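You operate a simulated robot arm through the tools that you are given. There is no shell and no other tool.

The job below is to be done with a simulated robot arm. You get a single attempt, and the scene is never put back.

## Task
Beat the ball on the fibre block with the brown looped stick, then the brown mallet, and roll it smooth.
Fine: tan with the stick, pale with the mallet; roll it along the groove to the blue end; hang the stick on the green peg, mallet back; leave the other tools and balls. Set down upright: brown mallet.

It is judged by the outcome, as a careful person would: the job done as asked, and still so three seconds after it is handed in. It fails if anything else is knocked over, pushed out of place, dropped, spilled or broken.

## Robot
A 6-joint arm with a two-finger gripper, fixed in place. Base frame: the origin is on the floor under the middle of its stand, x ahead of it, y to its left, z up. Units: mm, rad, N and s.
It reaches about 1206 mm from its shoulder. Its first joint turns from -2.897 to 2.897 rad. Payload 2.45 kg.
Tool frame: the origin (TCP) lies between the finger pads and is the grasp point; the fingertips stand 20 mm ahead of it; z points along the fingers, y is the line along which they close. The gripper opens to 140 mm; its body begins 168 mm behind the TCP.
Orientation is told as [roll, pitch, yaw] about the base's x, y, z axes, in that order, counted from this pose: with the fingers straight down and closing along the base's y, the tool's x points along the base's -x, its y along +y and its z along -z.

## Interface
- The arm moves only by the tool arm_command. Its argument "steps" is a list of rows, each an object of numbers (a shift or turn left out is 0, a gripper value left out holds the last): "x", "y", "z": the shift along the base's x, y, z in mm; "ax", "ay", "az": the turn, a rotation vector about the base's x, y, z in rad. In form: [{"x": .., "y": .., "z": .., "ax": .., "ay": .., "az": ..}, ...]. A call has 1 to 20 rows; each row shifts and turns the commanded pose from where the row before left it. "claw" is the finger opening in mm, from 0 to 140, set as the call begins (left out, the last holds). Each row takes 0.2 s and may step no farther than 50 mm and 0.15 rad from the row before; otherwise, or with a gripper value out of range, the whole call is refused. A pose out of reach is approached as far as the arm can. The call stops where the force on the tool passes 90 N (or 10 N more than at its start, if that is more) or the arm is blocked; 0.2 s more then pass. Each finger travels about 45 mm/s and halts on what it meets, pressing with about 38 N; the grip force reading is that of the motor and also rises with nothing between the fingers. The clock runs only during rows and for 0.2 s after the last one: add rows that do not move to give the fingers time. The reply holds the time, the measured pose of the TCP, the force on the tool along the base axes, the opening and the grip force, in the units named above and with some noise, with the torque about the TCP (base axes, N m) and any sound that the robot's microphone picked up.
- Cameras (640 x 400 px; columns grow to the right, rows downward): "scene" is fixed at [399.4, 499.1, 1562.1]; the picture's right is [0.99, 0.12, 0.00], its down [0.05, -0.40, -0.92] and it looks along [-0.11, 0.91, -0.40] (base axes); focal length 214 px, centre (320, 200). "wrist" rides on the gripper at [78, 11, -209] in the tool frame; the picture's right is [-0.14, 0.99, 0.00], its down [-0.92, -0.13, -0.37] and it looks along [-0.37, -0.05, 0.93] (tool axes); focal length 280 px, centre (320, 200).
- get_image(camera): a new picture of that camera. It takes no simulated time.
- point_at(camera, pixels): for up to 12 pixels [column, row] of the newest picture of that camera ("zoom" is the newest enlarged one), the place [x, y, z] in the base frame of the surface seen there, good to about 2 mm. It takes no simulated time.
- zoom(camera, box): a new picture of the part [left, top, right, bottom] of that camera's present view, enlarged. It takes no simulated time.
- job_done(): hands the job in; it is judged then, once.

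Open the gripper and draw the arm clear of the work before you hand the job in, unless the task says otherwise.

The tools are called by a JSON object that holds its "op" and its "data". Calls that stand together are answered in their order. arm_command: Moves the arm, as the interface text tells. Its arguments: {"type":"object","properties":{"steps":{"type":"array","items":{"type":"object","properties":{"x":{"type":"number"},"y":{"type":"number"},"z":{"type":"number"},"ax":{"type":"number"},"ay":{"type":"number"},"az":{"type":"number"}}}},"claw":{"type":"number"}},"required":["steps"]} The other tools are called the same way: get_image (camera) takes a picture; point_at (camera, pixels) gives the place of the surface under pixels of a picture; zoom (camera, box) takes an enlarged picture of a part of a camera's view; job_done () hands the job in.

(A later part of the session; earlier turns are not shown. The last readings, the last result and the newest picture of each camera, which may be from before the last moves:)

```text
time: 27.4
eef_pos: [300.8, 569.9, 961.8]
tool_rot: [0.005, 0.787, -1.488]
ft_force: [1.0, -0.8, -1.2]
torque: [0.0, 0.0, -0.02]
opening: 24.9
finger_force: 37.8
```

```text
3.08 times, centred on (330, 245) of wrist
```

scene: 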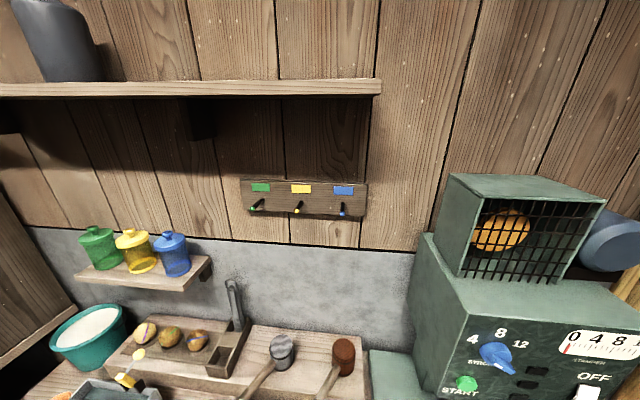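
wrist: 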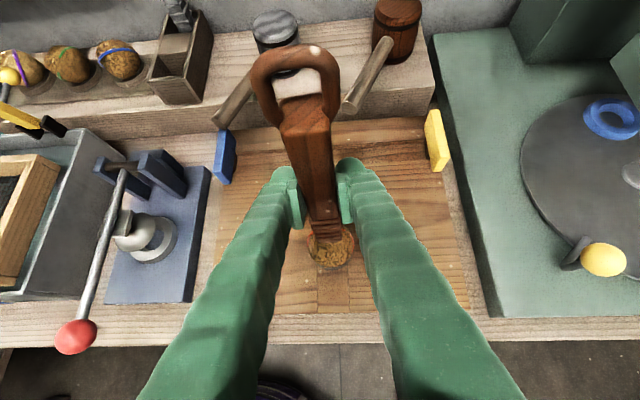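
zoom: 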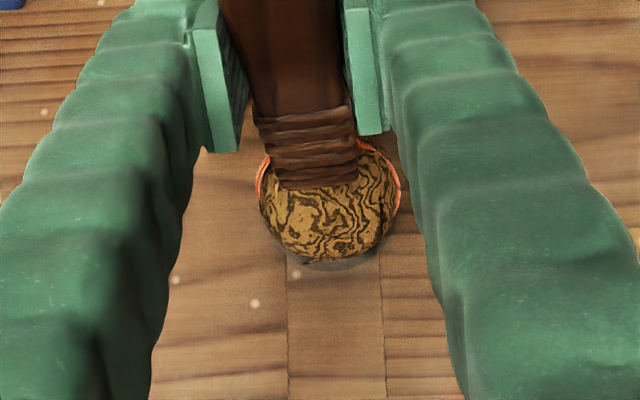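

No sound or force was reported and the ball looks unchanged, so I probably just fell short. I'll strike again, reaching ~8 mm deeper.

{"op": "arm_command", "data": {"steps": [{"z": -22}, {"z": -26}, {"z": 26}, {"z": 22}, {}]}}

{"op": "zoom", "data": {"camera": "wrist", "box": [260, 180, 400, 310]}}

```text
time: 28.6
eef_pos: [302.9, 568.4, 958.5]
tool_rot: [0.003, 0.787, -1.489]
ft_force: [-0.1, 0.2, -0.5]
torque: [0.03, 0.03, -0.02]
opening: 24.8
finger_force: 38.3
```

```text
3.08 times, centred on (330, 245) of wrist
```

zoom: 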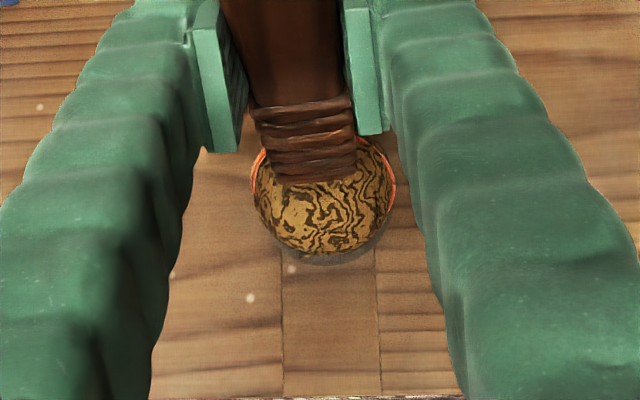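

Still no contact evidence. I'll lower slowly and stop there to read the force and the real contact height.

{"op": "arm_command", "data": {"steps": [{"z": -20}, {"z": -14}, {}]}}

{"op": "zoom", "data": {"camera": "wrist", "box": [260, 180, 400, 310]}}

```text
time: 29.4
eef_pos: [301.3, 567.7, 926.5]
tool_rot: [0.003, 0.788, -1.489]
ft_force: [1.0, -0.4, -1.2]
torque: [0.0, 0.01, 0.02]
opening: 24.4
finger_force: 38.0
```

```text
3.08 times, centred on (330, 245) of wrist
```

zoom: 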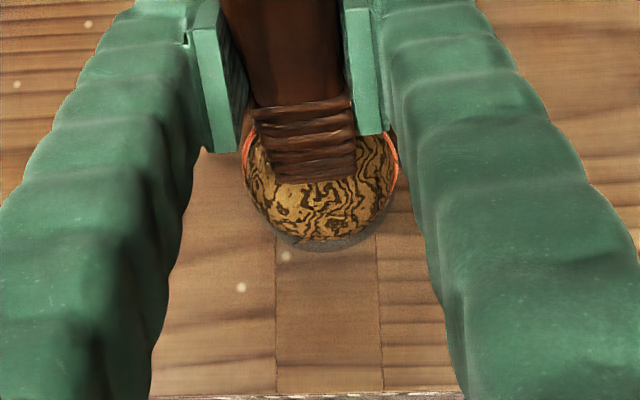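

No contact yet at z 926.5. I'll keep stepping down a few mm at a time until the force rises.

{"op": "arm_command", "data": {"steps": [{"z": -3}, {"z": -3}, {}]}}

{"op": "arm_command", "data": {"steps": [{"z": -3}, {"z": -3}, {}]}}

{"op": "zoom", "data": {"camera": "wrist", "box": [260, 180, 400, 310]}}

```text
time: 30.2
eef_pos: [301.6, 566.9, 919.5]
tool_rot: [0.003, 0.787, -1.488]
ft_force: [-0.3, 0.2, -1.1]
torque: [0.0, 0.0, 0.0]
opening: 24.6
finger_force: 38.2
```

```text
time: 31.0
eef_pos: [302.5, 567.0, 913.7]
tool_rot: [0.004, 0.789, -1.489]
ft_force: [1.1, 0.7, 29.8]
torque: [0.52, 0.04, -0.01]
opening: 24.9
finger_force: 37.8
```

```text
3.08 times, centred on (330, 245) of wrist
```

zoom: 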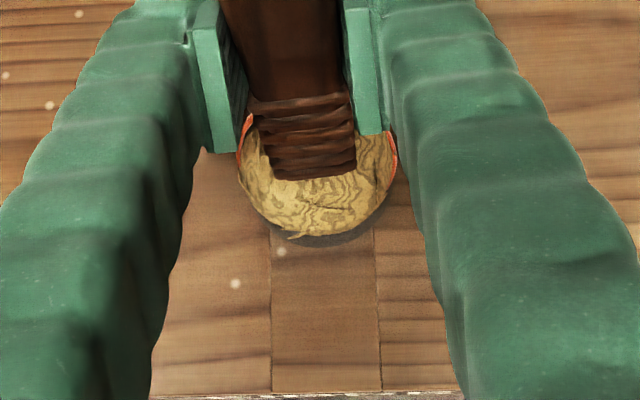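

Contact at z≈914 with 30 N, and the ball has turned lighter (290,200 in the zoom). I'll lift and check whether that is already fully tan.

{"op": "arm_command", "data": {"steps": [{"z": 15}, {"z": 25}, {"z": 40, "y": 25}, {"z": 20, "y": 40}, {}]}}

{"op": "get_image", "data": {"camera": "wrist"}}

{"op": "zoom", "data": {"camera": "wrist", "box": [270, 220, 410, 330]}}

```text
time: 32.2
eef_pos: [298.4, 630.4, 1009.0]
tool_rot: [0.002, 0.786, -1.489]
ft_force: [0.4, -0.8, -1.6]
torque: [-0.02, -0.03, -0.02]
opening: 24.4
finger_force: 37.8
```

```text
taken
```

wrist: 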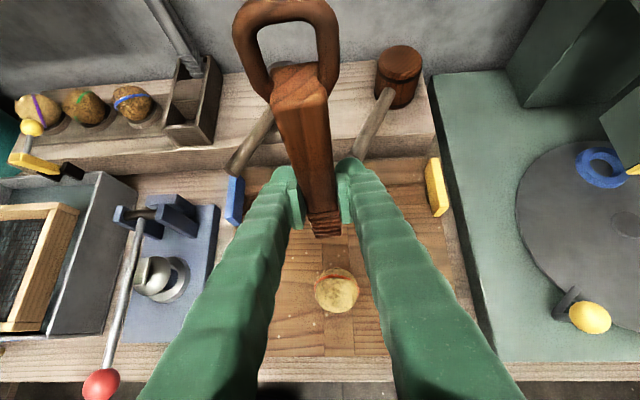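

```text
3.64 times, centred on (340, 275) of wrist
```

zoom: 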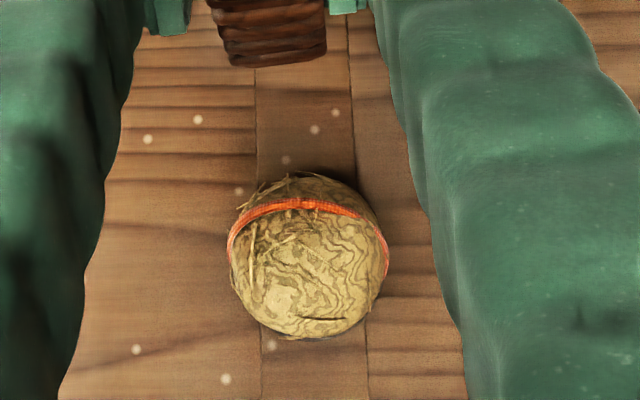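

The ball now looks tan with raised fibres. The stick appears shifted in the grip (loop now at row 0–90), so I'll measure its tilt and compare the ball colours.

{"op": "point_at", "data": {"camera": "wrist", "pixels": [[297, 80], [275, 100], [327, 100], [300, 120], [310, 160], [318, 205], [322, 234], [311, 234], [337, 234], [300, 68], [285, 8], [308, 190]]}}

{"op": "zoom", "data": {"camera": "wrist", "box": [0, 70, 220, 170]}}

{"op": "zoom", "data": {"camera": "wrist", "box": [220, 0, 380, 250]}}

```text
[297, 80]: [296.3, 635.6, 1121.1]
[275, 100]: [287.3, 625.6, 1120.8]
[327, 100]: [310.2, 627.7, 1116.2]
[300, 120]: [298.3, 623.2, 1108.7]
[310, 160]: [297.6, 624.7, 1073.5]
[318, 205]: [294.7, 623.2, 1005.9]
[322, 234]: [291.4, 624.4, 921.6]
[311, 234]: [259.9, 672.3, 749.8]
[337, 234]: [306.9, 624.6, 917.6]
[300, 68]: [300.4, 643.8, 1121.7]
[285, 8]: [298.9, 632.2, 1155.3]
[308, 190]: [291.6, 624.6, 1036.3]
```

```text
2.91 times, centred on (110, 120) of wrist
```

zoom: 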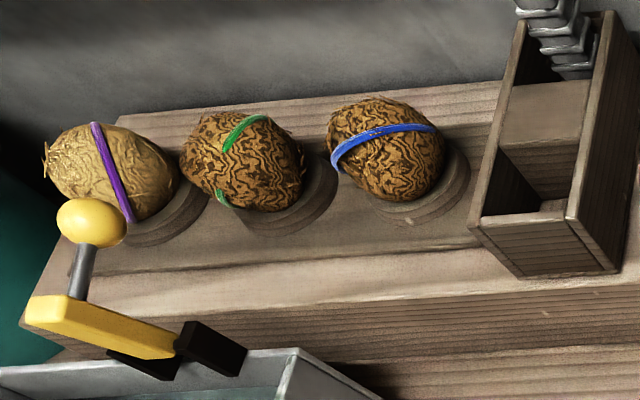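

```text
1.60 times, centred on (300, 125) of wrist
```

zoom: 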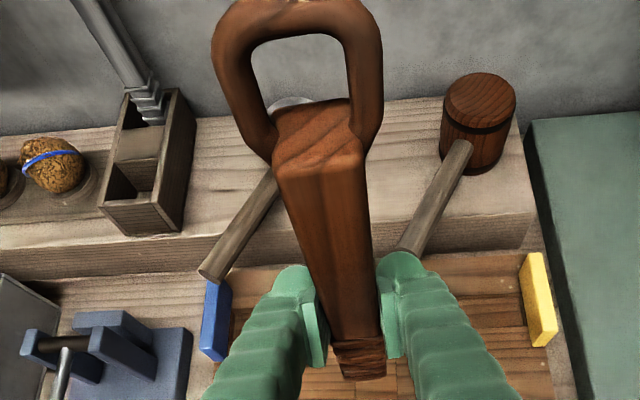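

The stick is still vertical but has slid up ~21 mm in the grip (end now ≈96 mm below TCP). Let me look at the ball's colour closely, compared with the purple-banded one.

{"op": "zoom", "data": {"camera": "wrist", "box": [305, 255, 375, 320]}}

{"op": "zoom", "data": {"camera": "wrist", "box": [5, 80, 75, 140]}}

```text
6.15 times, centred on (340, 288) of wrist
```

zoom: 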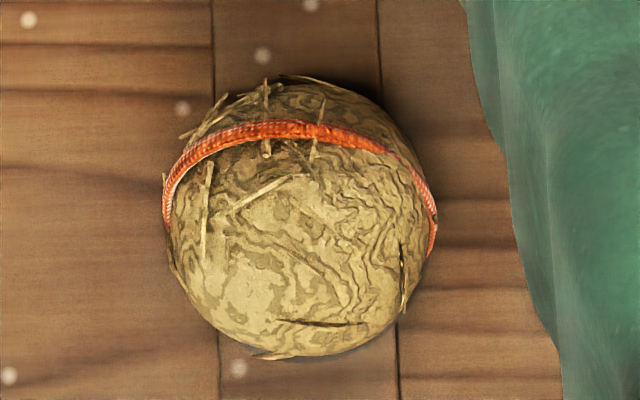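

```text
6.67 times, centred on (40, 110) of wrist
```

zoom: 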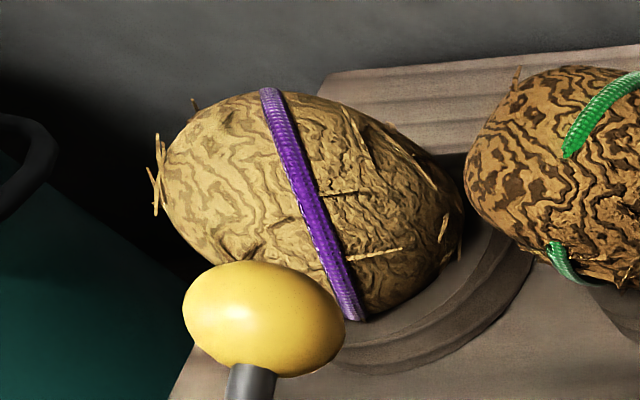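

The ball now matches the tan, purple-banded ball, so the stick's part is done. I'll carry the stick toward the green peg, stopping well short to measure the loop.

{"op": "arm_command", "data": {"steps": [{"x": -23, "y": 26, "z": 34}, {"x": -23, "y": 26, "z": 34}, {"x": -23, "y": 26, "z": 34}, {"x": -23, "y": 26, "z": 34}, {"x": -23, "y": 26, "z": 34}, {"z": 28, "y": 20, "az": -0.05}, {"y": 20}, {}]}}

{"op": "get_image", "data": {"camera": "wrist"}}

{"op": "get_image", "data": {"camera": "scene"}}

```text
time: 34.0
eef_pos: [189.1, 803.2, 1209.8]
tool_rot: [0.003, 0.787, -1.539]
ft_force: [0.2, -0.2, -1.4]
torque: [-0.03, -0.01, 0.01]
opening: 25.0
finger_force: 37.8
```

```text
taken
```

wrist: 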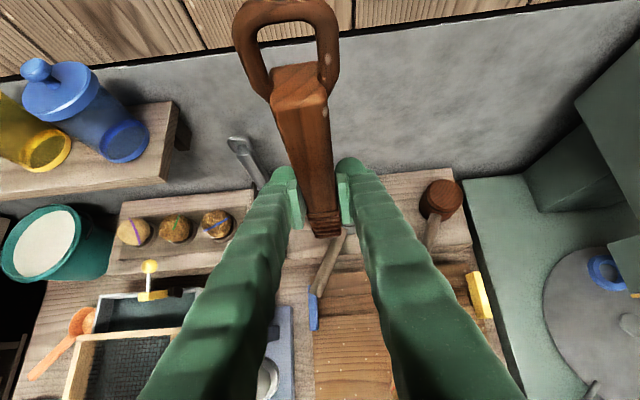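

```text
taken
```

scene: 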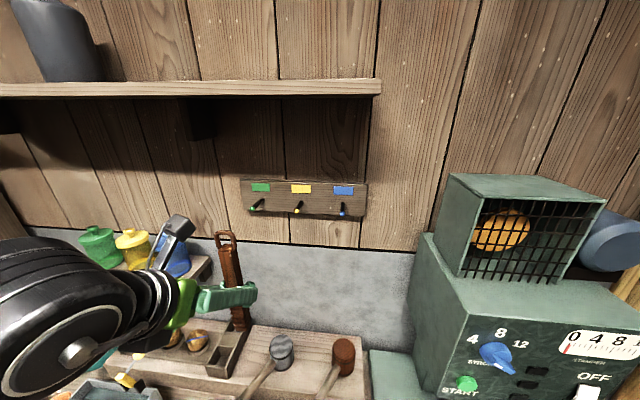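

Now the loop is at wrist (288,40) and scene (226,240). I'll zoom and measure loop edges against the peg.

{"op": "zoom", "data": {"camera": "scene", "box": [190, 180, 290, 280]}}

{"op": "zoom", "data": {"camera": "wrist", "box": [220, 0, 360, 100]}}

```text
4.00 times, centred on (240, 230) of scene
```

zoom: 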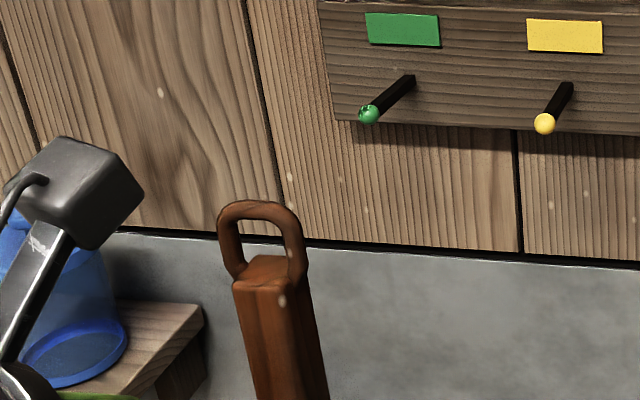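

```text
4.00 times, centred on (290, 50) of wrist
```

zoom: 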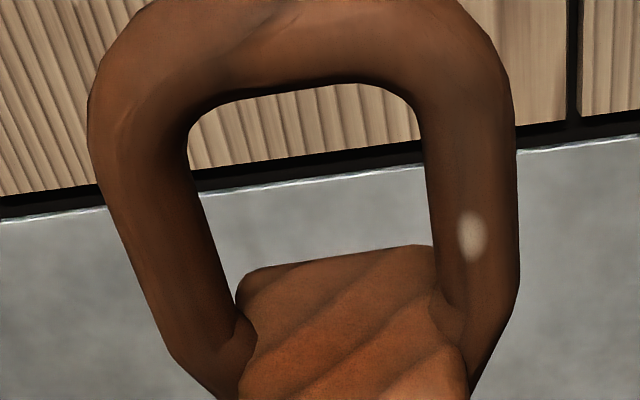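

Measuring loop points in this wrist zoom: left bar (150,180), right bar (470,180), top bar (300,40) and the body top (350,310).

{"op": "point_at", "data": {"camera": "zoom", "pixels": [[150, 180], [470, 180], [300, 30], [300, 70], [350, 310], [195, 150], [418, 150], [100, 150], [512, 150], [250, 290], [430, 270], [440, 390]]}}

{"op": "point_at", "data": {"camera": "scene", "pixels": [[225, 233], [238, 240], [246, 245], [252, 232], [258, 255], [261, 270], [225, 260], [282, 208], [274, 217]]}}

```text
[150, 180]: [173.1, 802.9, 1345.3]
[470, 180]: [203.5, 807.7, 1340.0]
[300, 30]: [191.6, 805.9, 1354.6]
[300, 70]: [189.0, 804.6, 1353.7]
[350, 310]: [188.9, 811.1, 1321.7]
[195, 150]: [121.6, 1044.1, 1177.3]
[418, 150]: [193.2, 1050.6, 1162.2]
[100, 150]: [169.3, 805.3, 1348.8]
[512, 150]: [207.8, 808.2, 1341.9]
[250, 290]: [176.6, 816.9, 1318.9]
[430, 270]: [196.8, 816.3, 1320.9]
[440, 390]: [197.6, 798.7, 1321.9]
```

```text
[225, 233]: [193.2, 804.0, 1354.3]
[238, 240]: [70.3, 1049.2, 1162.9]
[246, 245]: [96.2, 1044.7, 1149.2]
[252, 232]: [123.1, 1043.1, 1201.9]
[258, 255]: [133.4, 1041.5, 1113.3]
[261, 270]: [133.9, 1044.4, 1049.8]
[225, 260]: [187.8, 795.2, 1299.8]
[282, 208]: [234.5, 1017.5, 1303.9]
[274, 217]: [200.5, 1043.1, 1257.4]
```

Loop centre is ≈(188.5, 808) with opening z 1322–1346; peg is at x≈181, z≈1332. I'll shift x −7.5, z −2 and advance so the loop is about 20 mm in front of the peg tip.

{"op": "arm_command", "data": {"steps": [{"x": -7.5, "z": -2}, {"y": 30}, {"y": 30}, {"y": 30}, {"y": 22}, {}, {}]}}

{"op": "get_image", "data": {"camera": "wrist"}}

{"op": "zoom", "data": {"camera": "scene", "box": [210, 170, 310, 270]}}

{"op": "zoom", "data": {"camera": "wrist", "box": [220, 0, 360, 100]}}

```text
time: 35.6
eef_pos: [177.7, 915.7, 1209.2]
tool_rot: [0.005, 0.787, -1.541]
ft_force: [-0.6, 0.1, -1.1]
torque: [0.0, -0.02, 0.01]
opening: 24.6
finger_force: 38.0
```

```text
taken
```

wrist: 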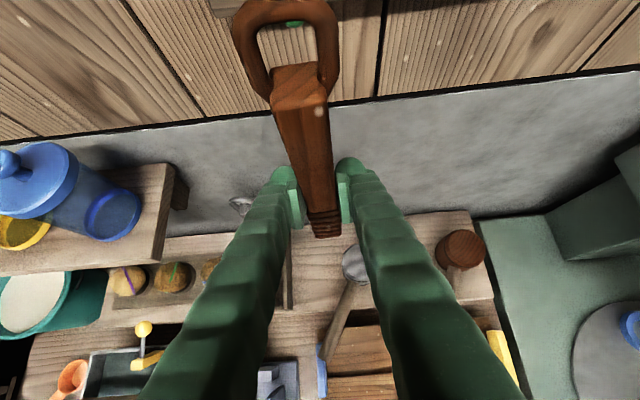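

```text
4.00 times, centred on (260, 220) of scene
```

zoom: 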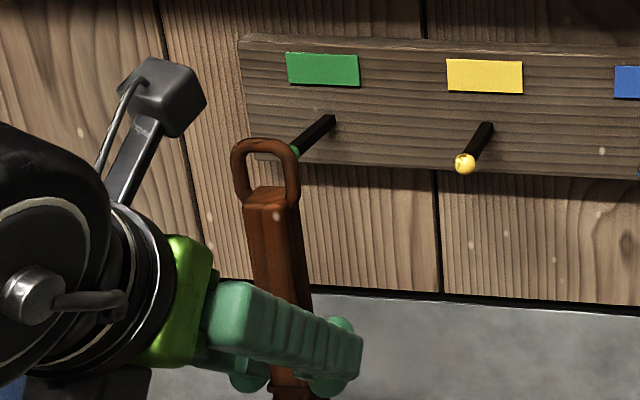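

```text
4.00 times, centred on (290, 50) of wrist
```

zoom: 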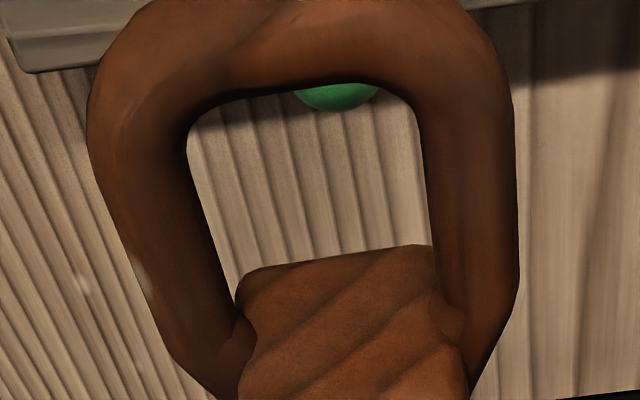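

The peg's green tip shows inside the loop opening at (338,95). I'll measure loop and peg tip once more.

{"op": "point_at", "data": {"camera": "zoom", "pixels": [[338, 100], [150, 180], [470, 180], [300, 30], [350, 310], [100, 150], [512, 150], [310, 95], [370, 95], [250, 290], [430, 270]]}}

{"op": "point_at", "data": {"camera": "scene", "pixels": [[275, 206], [284, 207], [276, 209], [285, 201], [270, 222], [280, 218], [278, 206]]}}

```text
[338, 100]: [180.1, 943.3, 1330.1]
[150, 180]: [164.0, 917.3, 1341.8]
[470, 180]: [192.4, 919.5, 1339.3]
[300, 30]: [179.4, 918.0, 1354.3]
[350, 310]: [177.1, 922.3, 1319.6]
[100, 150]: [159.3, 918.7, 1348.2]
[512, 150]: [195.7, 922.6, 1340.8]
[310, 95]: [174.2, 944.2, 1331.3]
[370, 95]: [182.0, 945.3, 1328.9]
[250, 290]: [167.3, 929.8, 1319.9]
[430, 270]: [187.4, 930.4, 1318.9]
```

```text
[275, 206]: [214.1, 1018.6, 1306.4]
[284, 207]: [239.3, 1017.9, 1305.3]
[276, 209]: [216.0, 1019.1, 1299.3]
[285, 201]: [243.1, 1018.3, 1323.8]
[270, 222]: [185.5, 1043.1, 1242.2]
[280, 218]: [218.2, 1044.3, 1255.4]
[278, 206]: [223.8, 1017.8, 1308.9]
```

Loop centre x≈177.5 versus peg x≈180, opening z 1320–1346 against peg z≈1331. I'll nudge x +2.5 and slide the loop over the peg.

{"op": "arm_command", "data": {"steps": [{"x": 2.5}, {"y": 12}, {"y": 12}, {"y": 12}, {"y": 12}, {}]}}

{"op": "get_image", "data": {"camera": "wrist"}}

{"op": "zoom", "data": {"camera": "scene", "box": [210, 170, 310, 270]}}

{"op": "zoom", "data": {"camera": "wrist", "box": [220, 0, 360, 100]}}

```text
time: 37.0
eef_pos: [181.2, 963.9, 1208.6]
tool_rot: [0.005, 0.786, -1.539]
ft_force: [-0.3, 0.5, -2.2]
torque: [0.0, -0.01, 0.0]
opening: 24.6
finger_force: 37.7
```

```text
taken
```

wrist: 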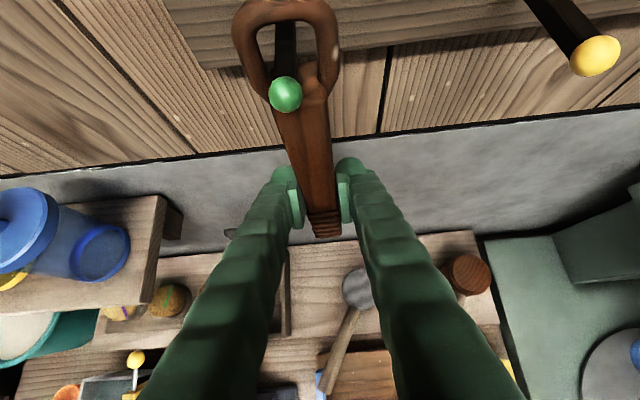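

```text
4.00 times, centred on (260, 220) of scene
```

zoom: 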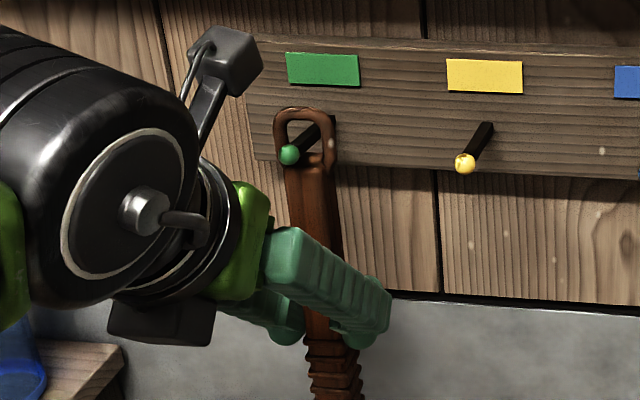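

```text
4.00 times, centred on (290, 50) of wrist
```

zoom: 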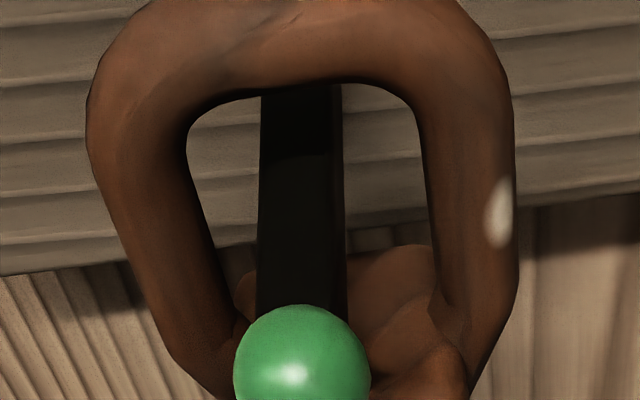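

The peg is through the loop (tip at (288,92), loop behind it). I'll go 10 mm further onto the peg and then lower until the loop rests on the rod.

{"op": "arm_command", "data": {"steps": [{"y": 10}, {"z": -4}, {"z": -4}, {}]}}

{"op": "zoom", "data": {"camera": "wrist", "box": [220, 0, 360, 100]}}

{"op": "point_at", "data": {"camera": "zoom", "pixels": [[300, 30], [300, 120], [300, 200], [100, 150], [512, 150], [300, 70], [300, 80]]}}

```text
time: 38.0
eef_pos: [182.9, 973.3, 1199.9]
tool_rot: [0.003, 0.787, -1.54]
ft_force: [0.3, -0.2, -1.9]
torque: [-0.04, 0.0, 0.02]
opening: 24.7
finger_force: 37.9
```

```text
4.00 times, centred on (290, 50) of wrist
```

zoom: 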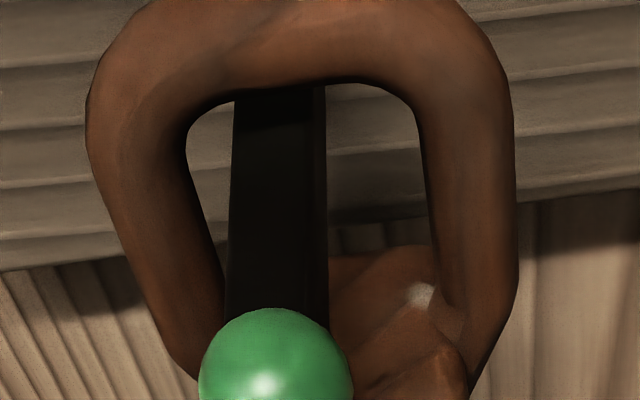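

```text
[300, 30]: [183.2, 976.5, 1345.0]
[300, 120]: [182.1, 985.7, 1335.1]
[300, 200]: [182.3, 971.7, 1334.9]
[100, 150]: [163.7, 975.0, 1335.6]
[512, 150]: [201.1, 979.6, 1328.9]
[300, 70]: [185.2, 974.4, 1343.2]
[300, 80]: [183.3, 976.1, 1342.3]
```

Loop top is at z 1345 (underside ≈1337) and the rod top at 1335, so about 2 mm remains. Lowering a little more while watching force.

{"op": "arm_command", "data": {"steps": [{"x": -1.5, "z": -2}, {"z": -1.5}, {}]}}

{"op": "arm_command", "data": {"steps": [{"z": -1.5}, {}]}}

{"op": "zoom", "data": {"camera": "wrist", "box": [220, 0, 360, 100]}}

```text
time: 38.8
eef_pos: [181.2, 972.6, 1197.5]
tool_rot: [0.004, 0.786, -1.54]
ft_force: [-0.1, 0.4, -1.5]
torque: [0.01, 0.01, 0.05]
opening: 24.8
finger_force: 37.6
```

```text
time: 39.4
eef_pos: [180.6, 973.2, 1195.5]
tool_rot: [0.004, 0.787, -1.539]
ft_force: [0.7, -1.0, -1.4]
torque: [-0.02, -0.01, 0.04]
opening: 24.6
finger_force: 38.5
```

```text
4.00 times, centred on (290, 50) of wrist
```

zoom: 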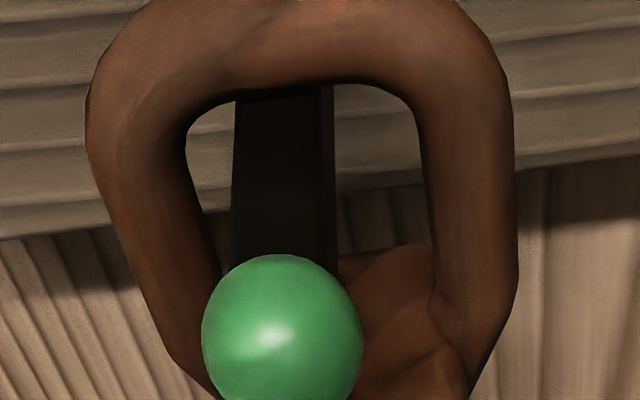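

Still no load on the peg; I'll keep lowering in small steps until the force shows contact.

{"op": "arm_command", "data": {"steps": [{"z": -1.5}, {}]}}

{"op": "arm_command", "data": {"steps": [{"z": -1.5}, {}]}}

{"op": "arm_command", "data": {"steps": [{"z": -1}, {}]}}

```text
time: 40.0
eef_pos: [182.9, 974.2, 1194.2]
tool_rot: [0.003, 0.789, -1.538]
ft_force: [-0.1, 4.1, 22.2]
torque: [-0.55, 0.04, 0.01]
opening: 24.7
finger_force: 38.1
```

```text
time: 40.6
eef_pos: [180.4, 973.2, 1193.3]
tool_rot: [0.004, 0.789, -1.539]
ft_force: [-0.7, -1.0, 30.9]
torque: [0.2, 0.04, 0.02]
opening: 24.7
finger_force: 37.9
```

```text
time: 41.2
eef_pos: [180.5, 973.0, 1191.8]
tool_rot: [0.002, 0.788, -1.538]
ft_force: [0.5, -1.1, 30.7]
torque: [0.26, 0.04, -0.01]
opening: 24.6
finger_force: 37.7
```

Contact confirmed: the loop presses on the peg with ~30 N. I'll relieve by 1 mm, then open the claw gently and let it hang.

{"op": "arm_command", "data": {"steps": [{"z": 1}, {}]}}

{"op": "arm_command", "data": {"claw": 40, "steps": [{}, {}, {}]}}

{"op": "arm_command", "data": {"claw": 75, "steps": [{}, {}, {}, {}]}}

{"op": "get_image", "data": {"camera": "wrist"}}

{"op": "zoom", "data": {"camera": "scene", "box": [210, 170, 310, 270]}}

```text
time: 41.8
eef_pos: [180.9, 972.3, 1192.8]
tool_rot: [0.003, 0.787, -1.537]
ft_force: [-0.3, -4.2, 8.4]
torque: [0.58, -0.01, -0.01]
opening: 24.6
finger_force: 38.3
```

```text
time: 42.6
eef_pos: [180.6, 973.6, 1192.0]
tool_rot: [0.003, 0.787, -1.538]
ft_force: [-0.3, -0.1, -0.4]
torque: [0.0, 0.0, 0.0]
opening: 40.3
finger_force: 0.1
```

```text
time: 43.6
eef_pos: [180.8, 972.9, 1191.1]
tool_rot: [0.003, 0.787, -1.538]
ft_force: [0.4, 0.5, 0.0]
torque: [0.02, -0.03, 0.0]
opening: 74.7
finger_force: 0.1
```

```text
taken
```

wrist: 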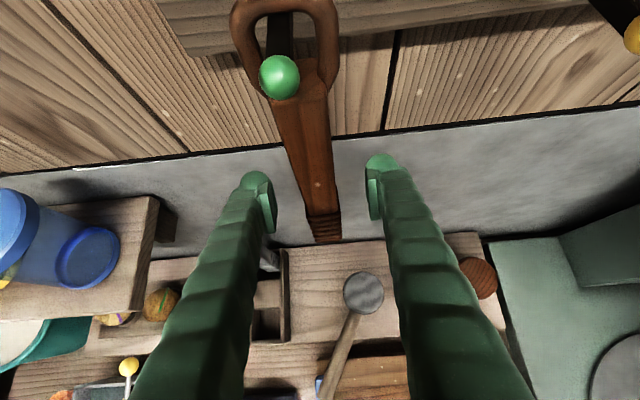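

```text
4.00 times, centred on (260, 220) of scene
```

zoom: 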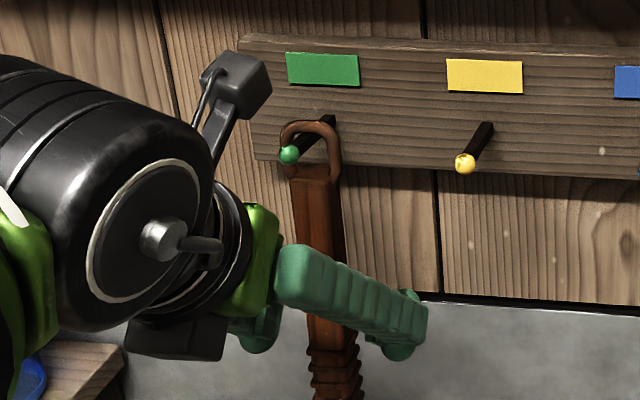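

The stick hangs on the green peg. I'll back the hand straight out along −y, clear of the stick and pegs.

{"op": "arm_command", "data": {"steps": [{"y": -15}, {"y": -25}, {"y": -35}, {"y": -40}, {"y": -40}, {"y": -40}, {"y": -30}, {}, {}]}}

{"op": "get_image", "data": {"camera": "scene"}}

{"op": "zoom", "data": {"camera": "scene", "box": [210, 170, 310, 320]}}

{"op": "get_image", "data": {"camera": "wrist"}}

```text
time: 45.6
eef_pos: [179.3, 747.0, 1189.6]
tool_rot: [0.003, 0.789, -1.54]
ft_force: [0.2, 0.3, -0.1]
torque: [-0.01, 0.0, 0.02]
opening: 75.2
finger_force: 0.0
```

```text
taken
```

scene: 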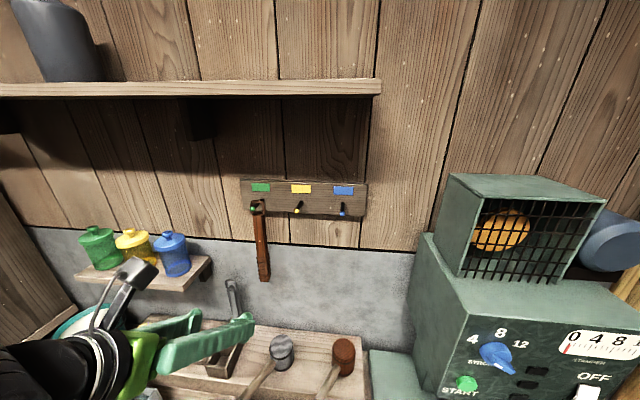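

```text
2.67 times, centred on (260, 245) of scene
```

zoom: 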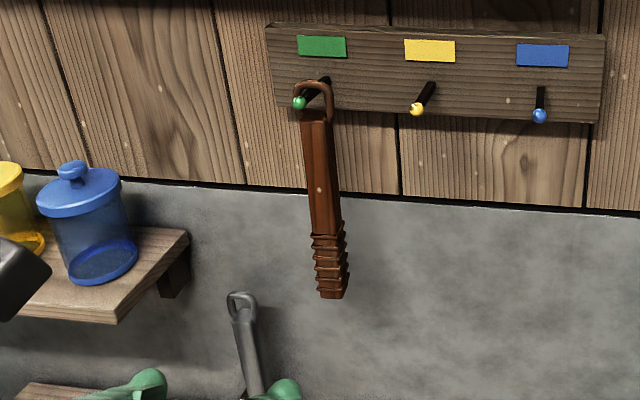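

```text
taken
```

wrist: 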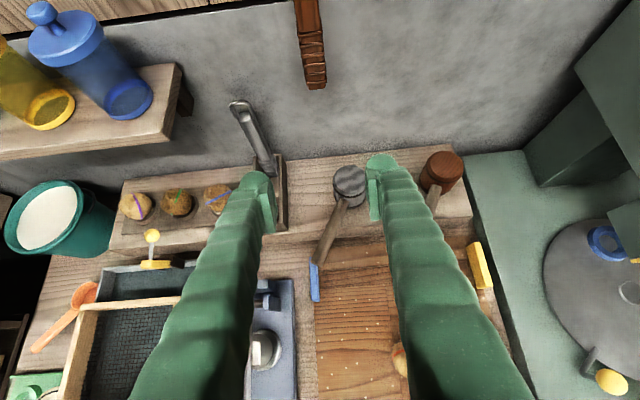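

The stick hangs properly. For the mallet I'll bring the hand upright and turn it so the camera faces the robot side (yaw ≈ +1.10, closing across the handle direction), away from obstacles.

{"op": "arm_command", "data": {"claw": 130, "steps": [{"ax": -0.1308, "ay": -0.004, "x": 20, "y": -20, "z": -6}, {"ax": -0.1308, "ay": -0.004, "x": 20, "y": -20, "z": -6}, {"ax": -0.1308, "ay": -0.004, "x": 20, "y": -20, "z": -6}, {"ax": -0.1308, "ay": -0.004, "x": 20, "y": -20, "z": -6}, {"ax": -0.1308, "ay": -0.004, "x": 20, "y": -20, "z": -6}, {"ax": -0.1308, "ay": -0.004, "x": 20, "y": -20, "z": -6}, {"az": 0.147}, {"az": 0.147}, {"az": 0.147}, {"az": 0.147}, {"az": 0.147}, {"az": 0.147}, {"az": 0.147}, {"az": 0.147}, {"az": 0.147}, {"az": 0.147}, {}]}}

{"op": "get_image", "data": {"camera": "wrist"}}

```text
time: 49.2
eef_pos: [301.3, 628.7, 1156.9]
tool_rot: [0.002, 0.002, -0.068]
ft_force: [-0.3, -0.3, 0.4]
torque: [0.0, 0.01, -0.02]
opening: 130.0
finger_force: 0.0
```

```text
taken
```

wrist: 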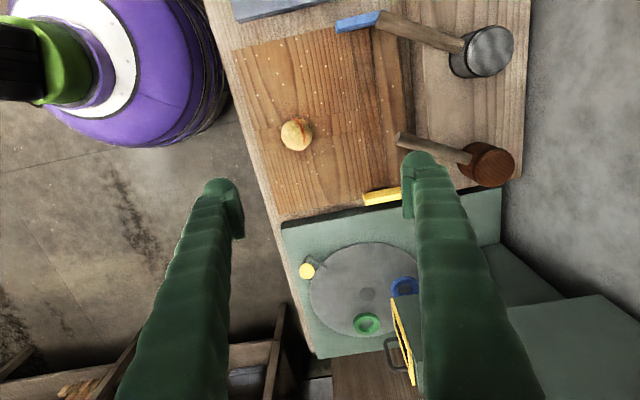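

Hand is upright now (yaw −0.07), and the ball is visible at (297,133). Turning on to yaw ≈ +1.10.

{"op": "arm_command", "data": {"steps": [{"az": 0.146}, {"az": 0.146}, {"az": 0.146}, {"az": 0.146}, {"az": 0.146}, {"az": 0.146}, {"az": 0.146}, {"az": 0.146}, {}]}}

{"op": "get_image", "data": {"camera": "wrist"}}

```text
time: 51.2
eef_pos: [301.8, 628.2, 1156.0]
tool_rot: [0.002, 0.002, 1.102]
ft_force: [0.5, -0.9, -0.5]
torque: [0.0, 0.0, 0.02]
opening: 130.0
finger_force: 0.1
```

```text
taken
```

wrist: 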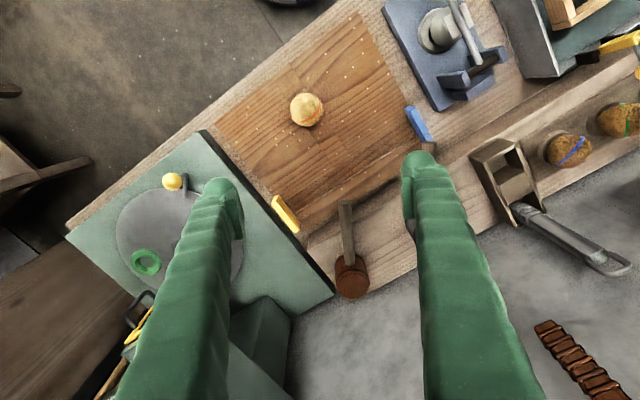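

The mallet handle now lines up vertically in the view (head (352,275), handle end (346,205)). Measuring mallet, ball and nearby surfaces from here.

{"op": "point_at", "data": {"camera": "wrist", "pixels": [[353, 283], [337, 283], [369, 283], [353, 296], [353, 268], [346, 205], [347, 225], [349, 245], [306, 109], [292, 109], [320, 109], [306, 95]]}}

{"op": "zoom", "data": {"camera": "wrist", "box": [300, 190, 400, 310]}}

{"op": "point_at", "data": {"camera": "wrist", "pixels": [[300, 270], [270, 300], [250, 330], [306, 124], [310, 290], [400, 300], [320, 320], [240, 290]]}}

```text
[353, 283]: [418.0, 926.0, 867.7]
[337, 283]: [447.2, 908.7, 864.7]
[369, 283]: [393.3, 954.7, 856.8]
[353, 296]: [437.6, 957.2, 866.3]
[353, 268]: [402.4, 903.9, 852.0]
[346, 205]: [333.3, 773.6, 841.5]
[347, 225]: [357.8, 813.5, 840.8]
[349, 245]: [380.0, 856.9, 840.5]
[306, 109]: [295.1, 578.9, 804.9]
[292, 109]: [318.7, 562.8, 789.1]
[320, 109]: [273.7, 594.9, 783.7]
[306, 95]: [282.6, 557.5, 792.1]
```

```text
3.33 times, centred on (350, 250) of wrist
```

zoom: 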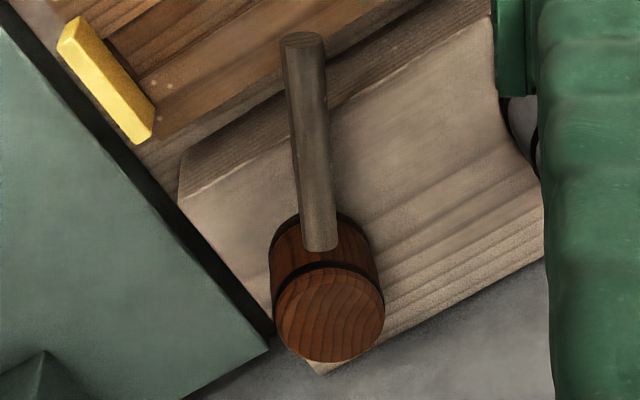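

```text
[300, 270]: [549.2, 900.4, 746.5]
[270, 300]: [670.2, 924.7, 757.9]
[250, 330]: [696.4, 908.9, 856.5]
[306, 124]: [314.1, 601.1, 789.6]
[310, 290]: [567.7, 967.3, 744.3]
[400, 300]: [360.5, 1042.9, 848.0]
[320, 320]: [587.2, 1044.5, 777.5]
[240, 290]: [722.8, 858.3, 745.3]
```

Mallet head centre ≈(421,931), Ø71; handle azimuth 60.8°. I'll lower to z≈940 here first (to stay under the pegs), then traverse over the mallet head with the claw wide open.

{"op": "arm_command", "data": {"claw": 125, "steps": [{"z": -45, "az": -0.02}, {"z": -45, "az": -0.02}, {"z": -45}, {"z": -45}, {"z": -36}, {"x": 17, "y": 43}, {"x": 17, "y": 43}, {"x": 17, "y": 43}, {"x": 17, "y": 43}, {"x": 17, "y": 43}, {"x": 17, "y": 43}, {}]}}

{"op": "get_image", "data": {"camera": "wrist"}}

{"op": "get_image", "data": {"camera": "scene"}}

```text
time: 53.8
eef_pos: [401.4, 888.3, 940.6]
tool_rot: [0.002, 0.001, 1.06]
ft_force: [-0.9, -0.1, -0.4]
torque: [0.06, -0.03, 0.02]
opening: 125.0
finger_force: 0.0
```

```text
taken
```

wrist: 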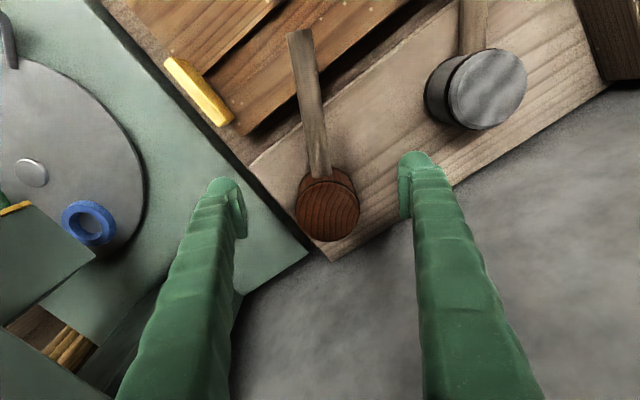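

```text
taken
```

scene: 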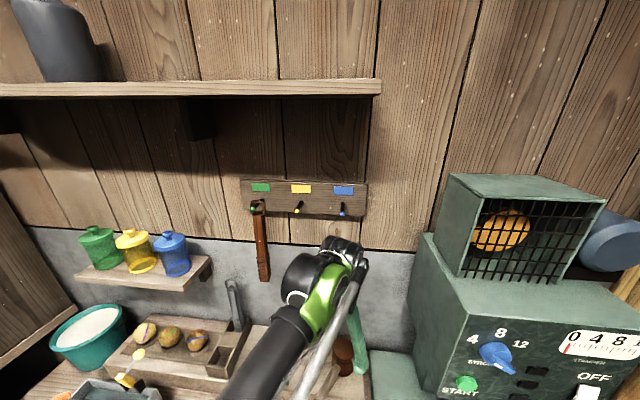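

The wrist sits well below the pegs. Measure the mallet head top again from this closer view (head at (328,208)).

{"op": "point_at", "data": {"camera": "wrist", "pixels": [[328, 210], [298, 210], [358, 210], [328, 182], [328, 238], [318, 165], [312, 130], [303, 80], [300, 40], [300, 160]]}}

{"op": "zoom", "data": {"camera": "wrist", "box": [260, 20, 400, 260]}}

```text
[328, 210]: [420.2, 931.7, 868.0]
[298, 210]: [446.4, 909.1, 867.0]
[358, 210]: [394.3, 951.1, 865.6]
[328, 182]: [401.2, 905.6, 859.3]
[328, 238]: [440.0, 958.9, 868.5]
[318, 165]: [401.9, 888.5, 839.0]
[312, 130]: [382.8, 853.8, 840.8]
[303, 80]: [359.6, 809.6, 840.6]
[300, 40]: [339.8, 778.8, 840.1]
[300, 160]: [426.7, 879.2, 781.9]
```

```text
1.67 times, centred on (330, 140) of wrist
```

zoom: 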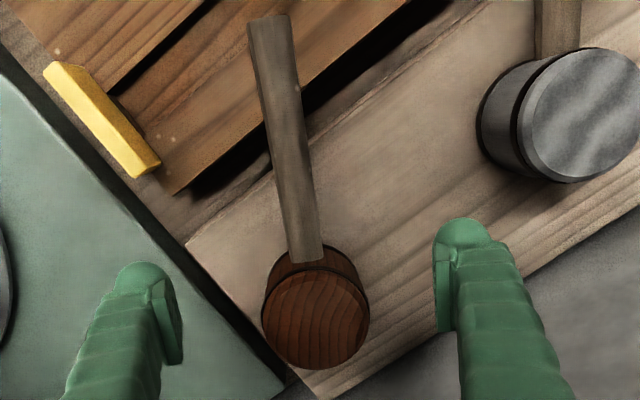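

Head centre is (420.5,931). I'll move above it and descend to z≈838 so the pads straddle the head.

{"op": "arm_command", "data": {"steps": [{"x": 19, "y": 42.5}, {"z": -30}, {}]}}

{"op": "get_image", "data": {"camera": "wrist"}}

```text
time: 54.6
eef_pos: [420.8, 931.3, 910.5]
tool_rot: [0.002, 0.001, 1.061]
ft_force: [0.3, 0.1, 1.1]
torque: [0.0, -0.04, 0.01]
opening: 125.1
finger_force: 0.1
```

```text
taken
```

wrist: 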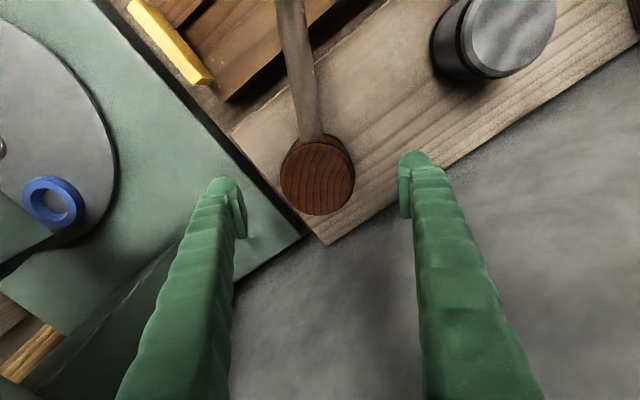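

The head (318,175) is centred between the fingers. Descending to grip height.

{"op": "arm_command", "data": {"steps": [{"z": -25}, {"z": -25}, {"z": -22}, {}]}}

{"op": "get_image", "data": {"camera": "wrist"}}

```text
time: 55.6
eef_pos: [422.0, 931.6, 839.0]
tool_rot: [0.001, 0.002, 1.06]
ft_force: [-0.3, 0.8, 0.3]
torque: [0.0, 0.01, 0.03]
opening: 125.2
finger_force: 0.1
```

```text
taken
```

wrist: 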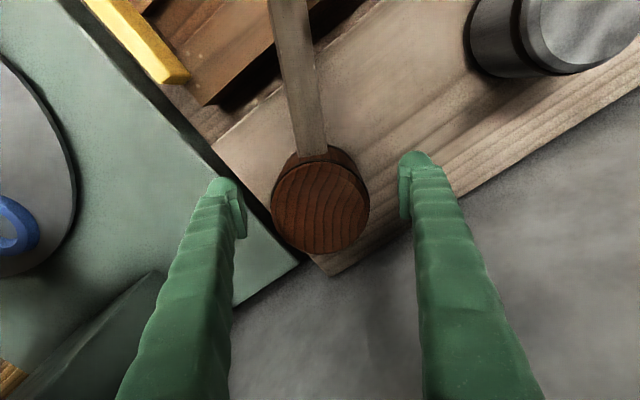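

Symmetric about the head. Closing the claw on the head.

{"op": "arm_command", "data": {"claw": 60, "steps": [{}, {}, {}, {}, {}, {}]}}

{"op": "get_image", "data": {"camera": "wrist"}}

```text
time: 57.0
eef_pos: [423.0, 930.5, 839.3]
tool_rot: [0.002, 0.001, 1.059]
ft_force: [1.7, -0.6, 1.6]
torque: [-0.02, 0.02, 0.02]
opening: 76.4
finger_force: 38.1
```

```text
taken
```

wrist: 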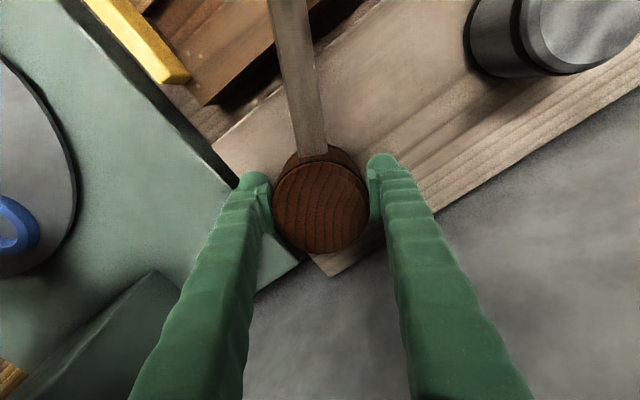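

Held at 76.4 mm with 38 N. Record the return spot: TCP (422,931,839). Lifting 30 mm and checking for tilt or slip.

{"op": "arm_command", "data": {"steps": [{"z": 8}, {"z": 12}, {"z": 15}, {}]}}

{"op": "get_image", "data": {"camera": "wrist"}}

{"op": "get_image", "data": {"camera": "scene"}}

{"op": "point_at", "data": {"camera": "wrist", "pixels": [[320, 210], [290, 210], [350, 210], [320, 240], [310, 140], [302, 110], [295, 60], [290, 20], [305, 180]]}}

```text
time: 58.0
eef_pos: [421.1, 930.8, 873.0]
tool_rot: [0.002, 0.002, 1.058]
ft_force: [-0.9, -0.1, -4.2]
torque: [0.03, -0.01, -0.02]
opening: 76.9
finger_force: 38.6
```

```text
taken
```

wrist: 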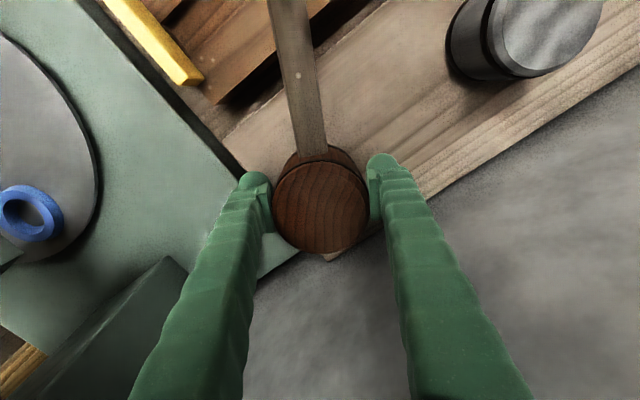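

```text
taken
```

scene: 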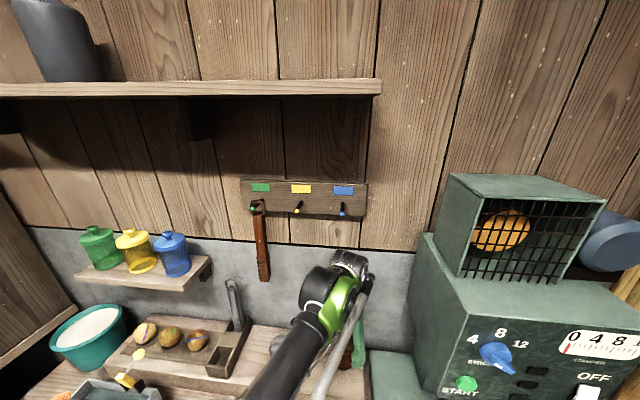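

```text
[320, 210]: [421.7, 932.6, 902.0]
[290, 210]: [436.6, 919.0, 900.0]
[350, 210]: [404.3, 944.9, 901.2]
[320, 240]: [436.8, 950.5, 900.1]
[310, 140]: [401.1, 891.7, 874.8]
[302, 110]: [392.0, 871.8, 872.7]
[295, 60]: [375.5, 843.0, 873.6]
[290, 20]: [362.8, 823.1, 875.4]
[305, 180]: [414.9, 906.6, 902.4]
```

The mallet is level: face ≈57 mm below the TCP, top 28 mm above. I'll carry it back over the block to above the ball, rising to keep clearance.

{"op": "arm_command", "data": {"steps": [{"x": -15, "y": -43, "z": 8}, {"x": -15, "y": -43, "z": 8}, {"x": -15, "y": -43, "z": 8}, {"x": -15, "y": -43, "z": 8}, {"x": -15, "y": -43, "z": 8}, {"x": -15, "y": -43, "z": 5}, {"x": -15, "y": -43, "z": 5}, {}]}}

{"op": "get_image", "data": {"camera": "wrist"}}

```text
time: 59.8
eef_pos: [316.3, 627.8, 924.5]
tool_rot: [0.002, 0.001, 1.06]
ft_force: [0.0, -0.4, -2.6]
torque: [0.06, -0.04, 0.01]
opening: 76.2
finger_force: 37.4
```

```text
taken
```

wrist: 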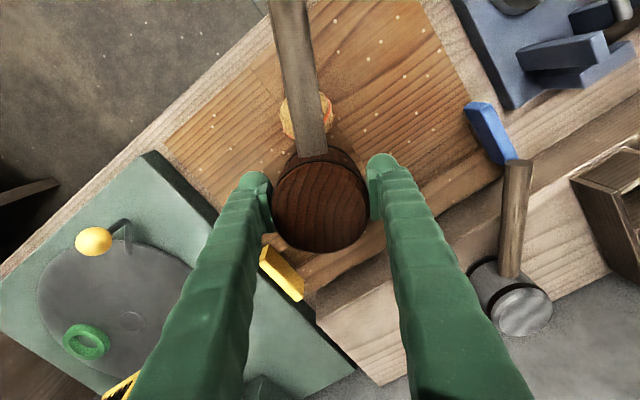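

The ball is partly hidden by the handle at (306,113). I'll measure its visible edges to refine its centre.

{"op": "zoom", "data": {"camera": "wrist", "box": [260, 70, 350, 160]}}

{"op": "point_at", "data": {"camera": "wrist", "pixels": [[286, 112], [287, 125], [325, 105], [329, 112], [324, 120], [284, 105], [331, 108], [286, 100], [326, 98], [320, 210], [288, 133]]}}

```text
4.44 times, centred on (305, 115) of wrist
```

zoom: 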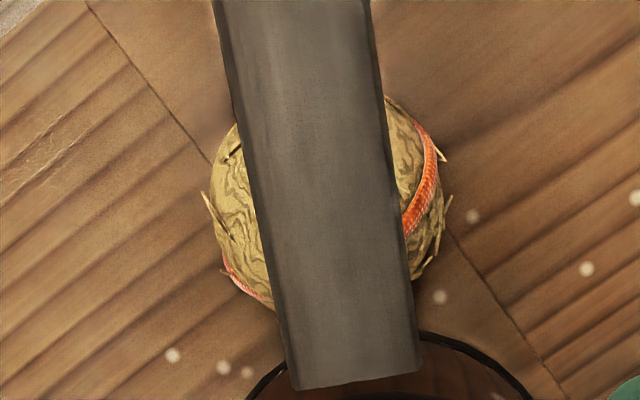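

```text
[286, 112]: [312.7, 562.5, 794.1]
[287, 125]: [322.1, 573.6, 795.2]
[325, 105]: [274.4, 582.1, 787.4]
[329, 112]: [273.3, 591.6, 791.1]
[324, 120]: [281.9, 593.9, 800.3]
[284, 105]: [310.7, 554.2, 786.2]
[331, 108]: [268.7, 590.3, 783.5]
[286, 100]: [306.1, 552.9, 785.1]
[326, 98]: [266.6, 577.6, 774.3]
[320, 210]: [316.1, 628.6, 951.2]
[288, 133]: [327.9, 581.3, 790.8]
```

Ball centre ≈(298,579), top ≈805. I'll centre the mallet face over it and come down to about 30 mm gap.

{"op": "arm_command", "data": {"steps": [{"x": -9, "y": -24.5}, {"x": -9, "y": -24.5}, {"z": -30}, {}]}}

{"op": "get_image", "data": {"camera": "wrist"}}

{"op": "get_image", "data": {"camera": "scene"}}

```text
time: 60.8
eef_pos: [298.0, 578.6, 892.5]
tool_rot: [0.001, 0.003, 1.057]
ft_force: [0.3, -0.3, -4.1]
torque: [0.03, -0.02, 0.0]
opening: 76.4
finger_force: 37.8
```

```text
taken
```

wrist: 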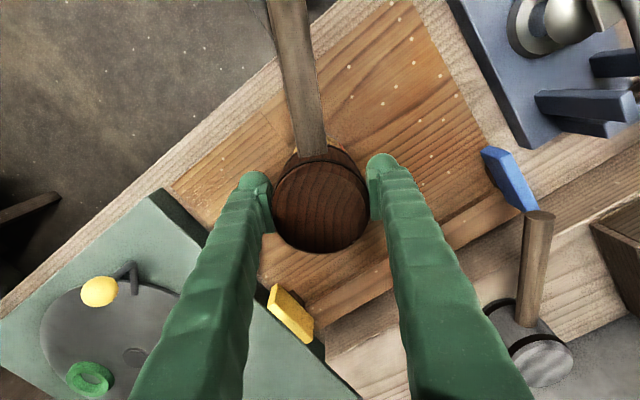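

```text
taken
```

scene: 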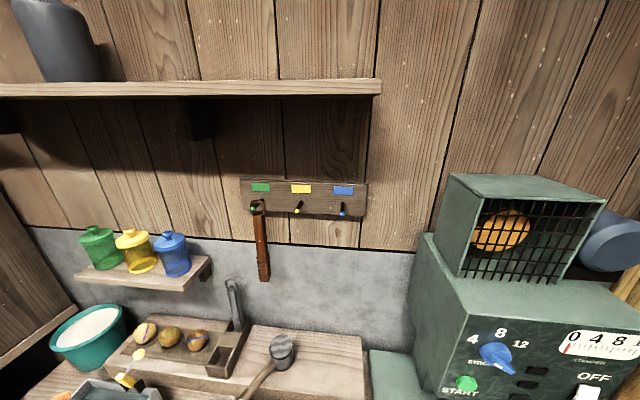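

Mallet face is centred over the ball, ~30 mm above. Delivering the first blow: down 34 mm and back up.

{"op": "arm_command", "data": {"steps": [{"z": -17}, {"z": -17}, {"z": 17}, {"z": 17}, {}]}}

{"op": "zoom", "data": {"camera": "wrist", "box": [260, 100, 380, 260]}}

```text
time: 62.0
eef_pos: [298.8, 579.8, 893.3]
tool_rot: [0.003, 0.003, 1.059]
ft_force: [-0.6, 0.3, -4.0]
torque: [0.03, -0.01, -0.03]
opening: 76.2
finger_force: 37.8
```

```text
2.50 times, centred on (320, 180) of wrist
```

zoom: 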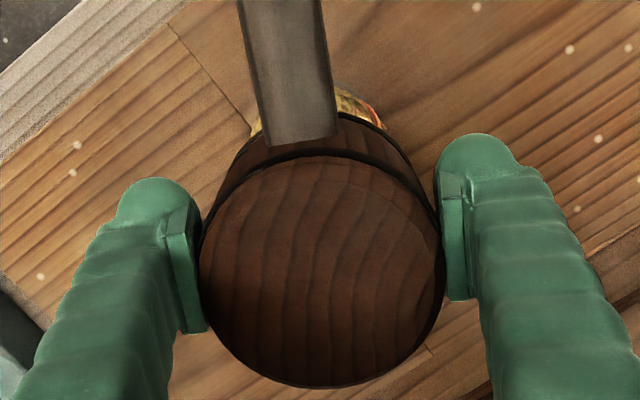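

Ball is hidden under the head; let me measure the head top height to see whether the mallet slid up (i.e. contact happened).

{"op": "point_at", "data": {"camera": "wrist", "pixels": [[320, 210], [300, 210], [340, 210], [320, 235], [306, 140], [298, 80], [290, 20]]}}

{"op": "arm_command", "data": {"steps": [{"z": -17}, {"z": -10}, {}]}}

```text
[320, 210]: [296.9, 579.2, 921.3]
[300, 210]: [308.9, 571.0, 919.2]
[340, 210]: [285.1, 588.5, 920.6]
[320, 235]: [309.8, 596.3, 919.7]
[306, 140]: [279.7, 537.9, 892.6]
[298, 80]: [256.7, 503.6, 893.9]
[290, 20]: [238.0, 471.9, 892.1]
```

```text
time: 62.8
eef_pos: [298.1, 579.1, 864.7]
tool_rot: [0.002, 0.002, 1.058]
ft_force: [0.1, -0.1, -3.6]
torque: [0.03, -0.02, -0.01]
opening: 76.4
finger_force: 37.8
```

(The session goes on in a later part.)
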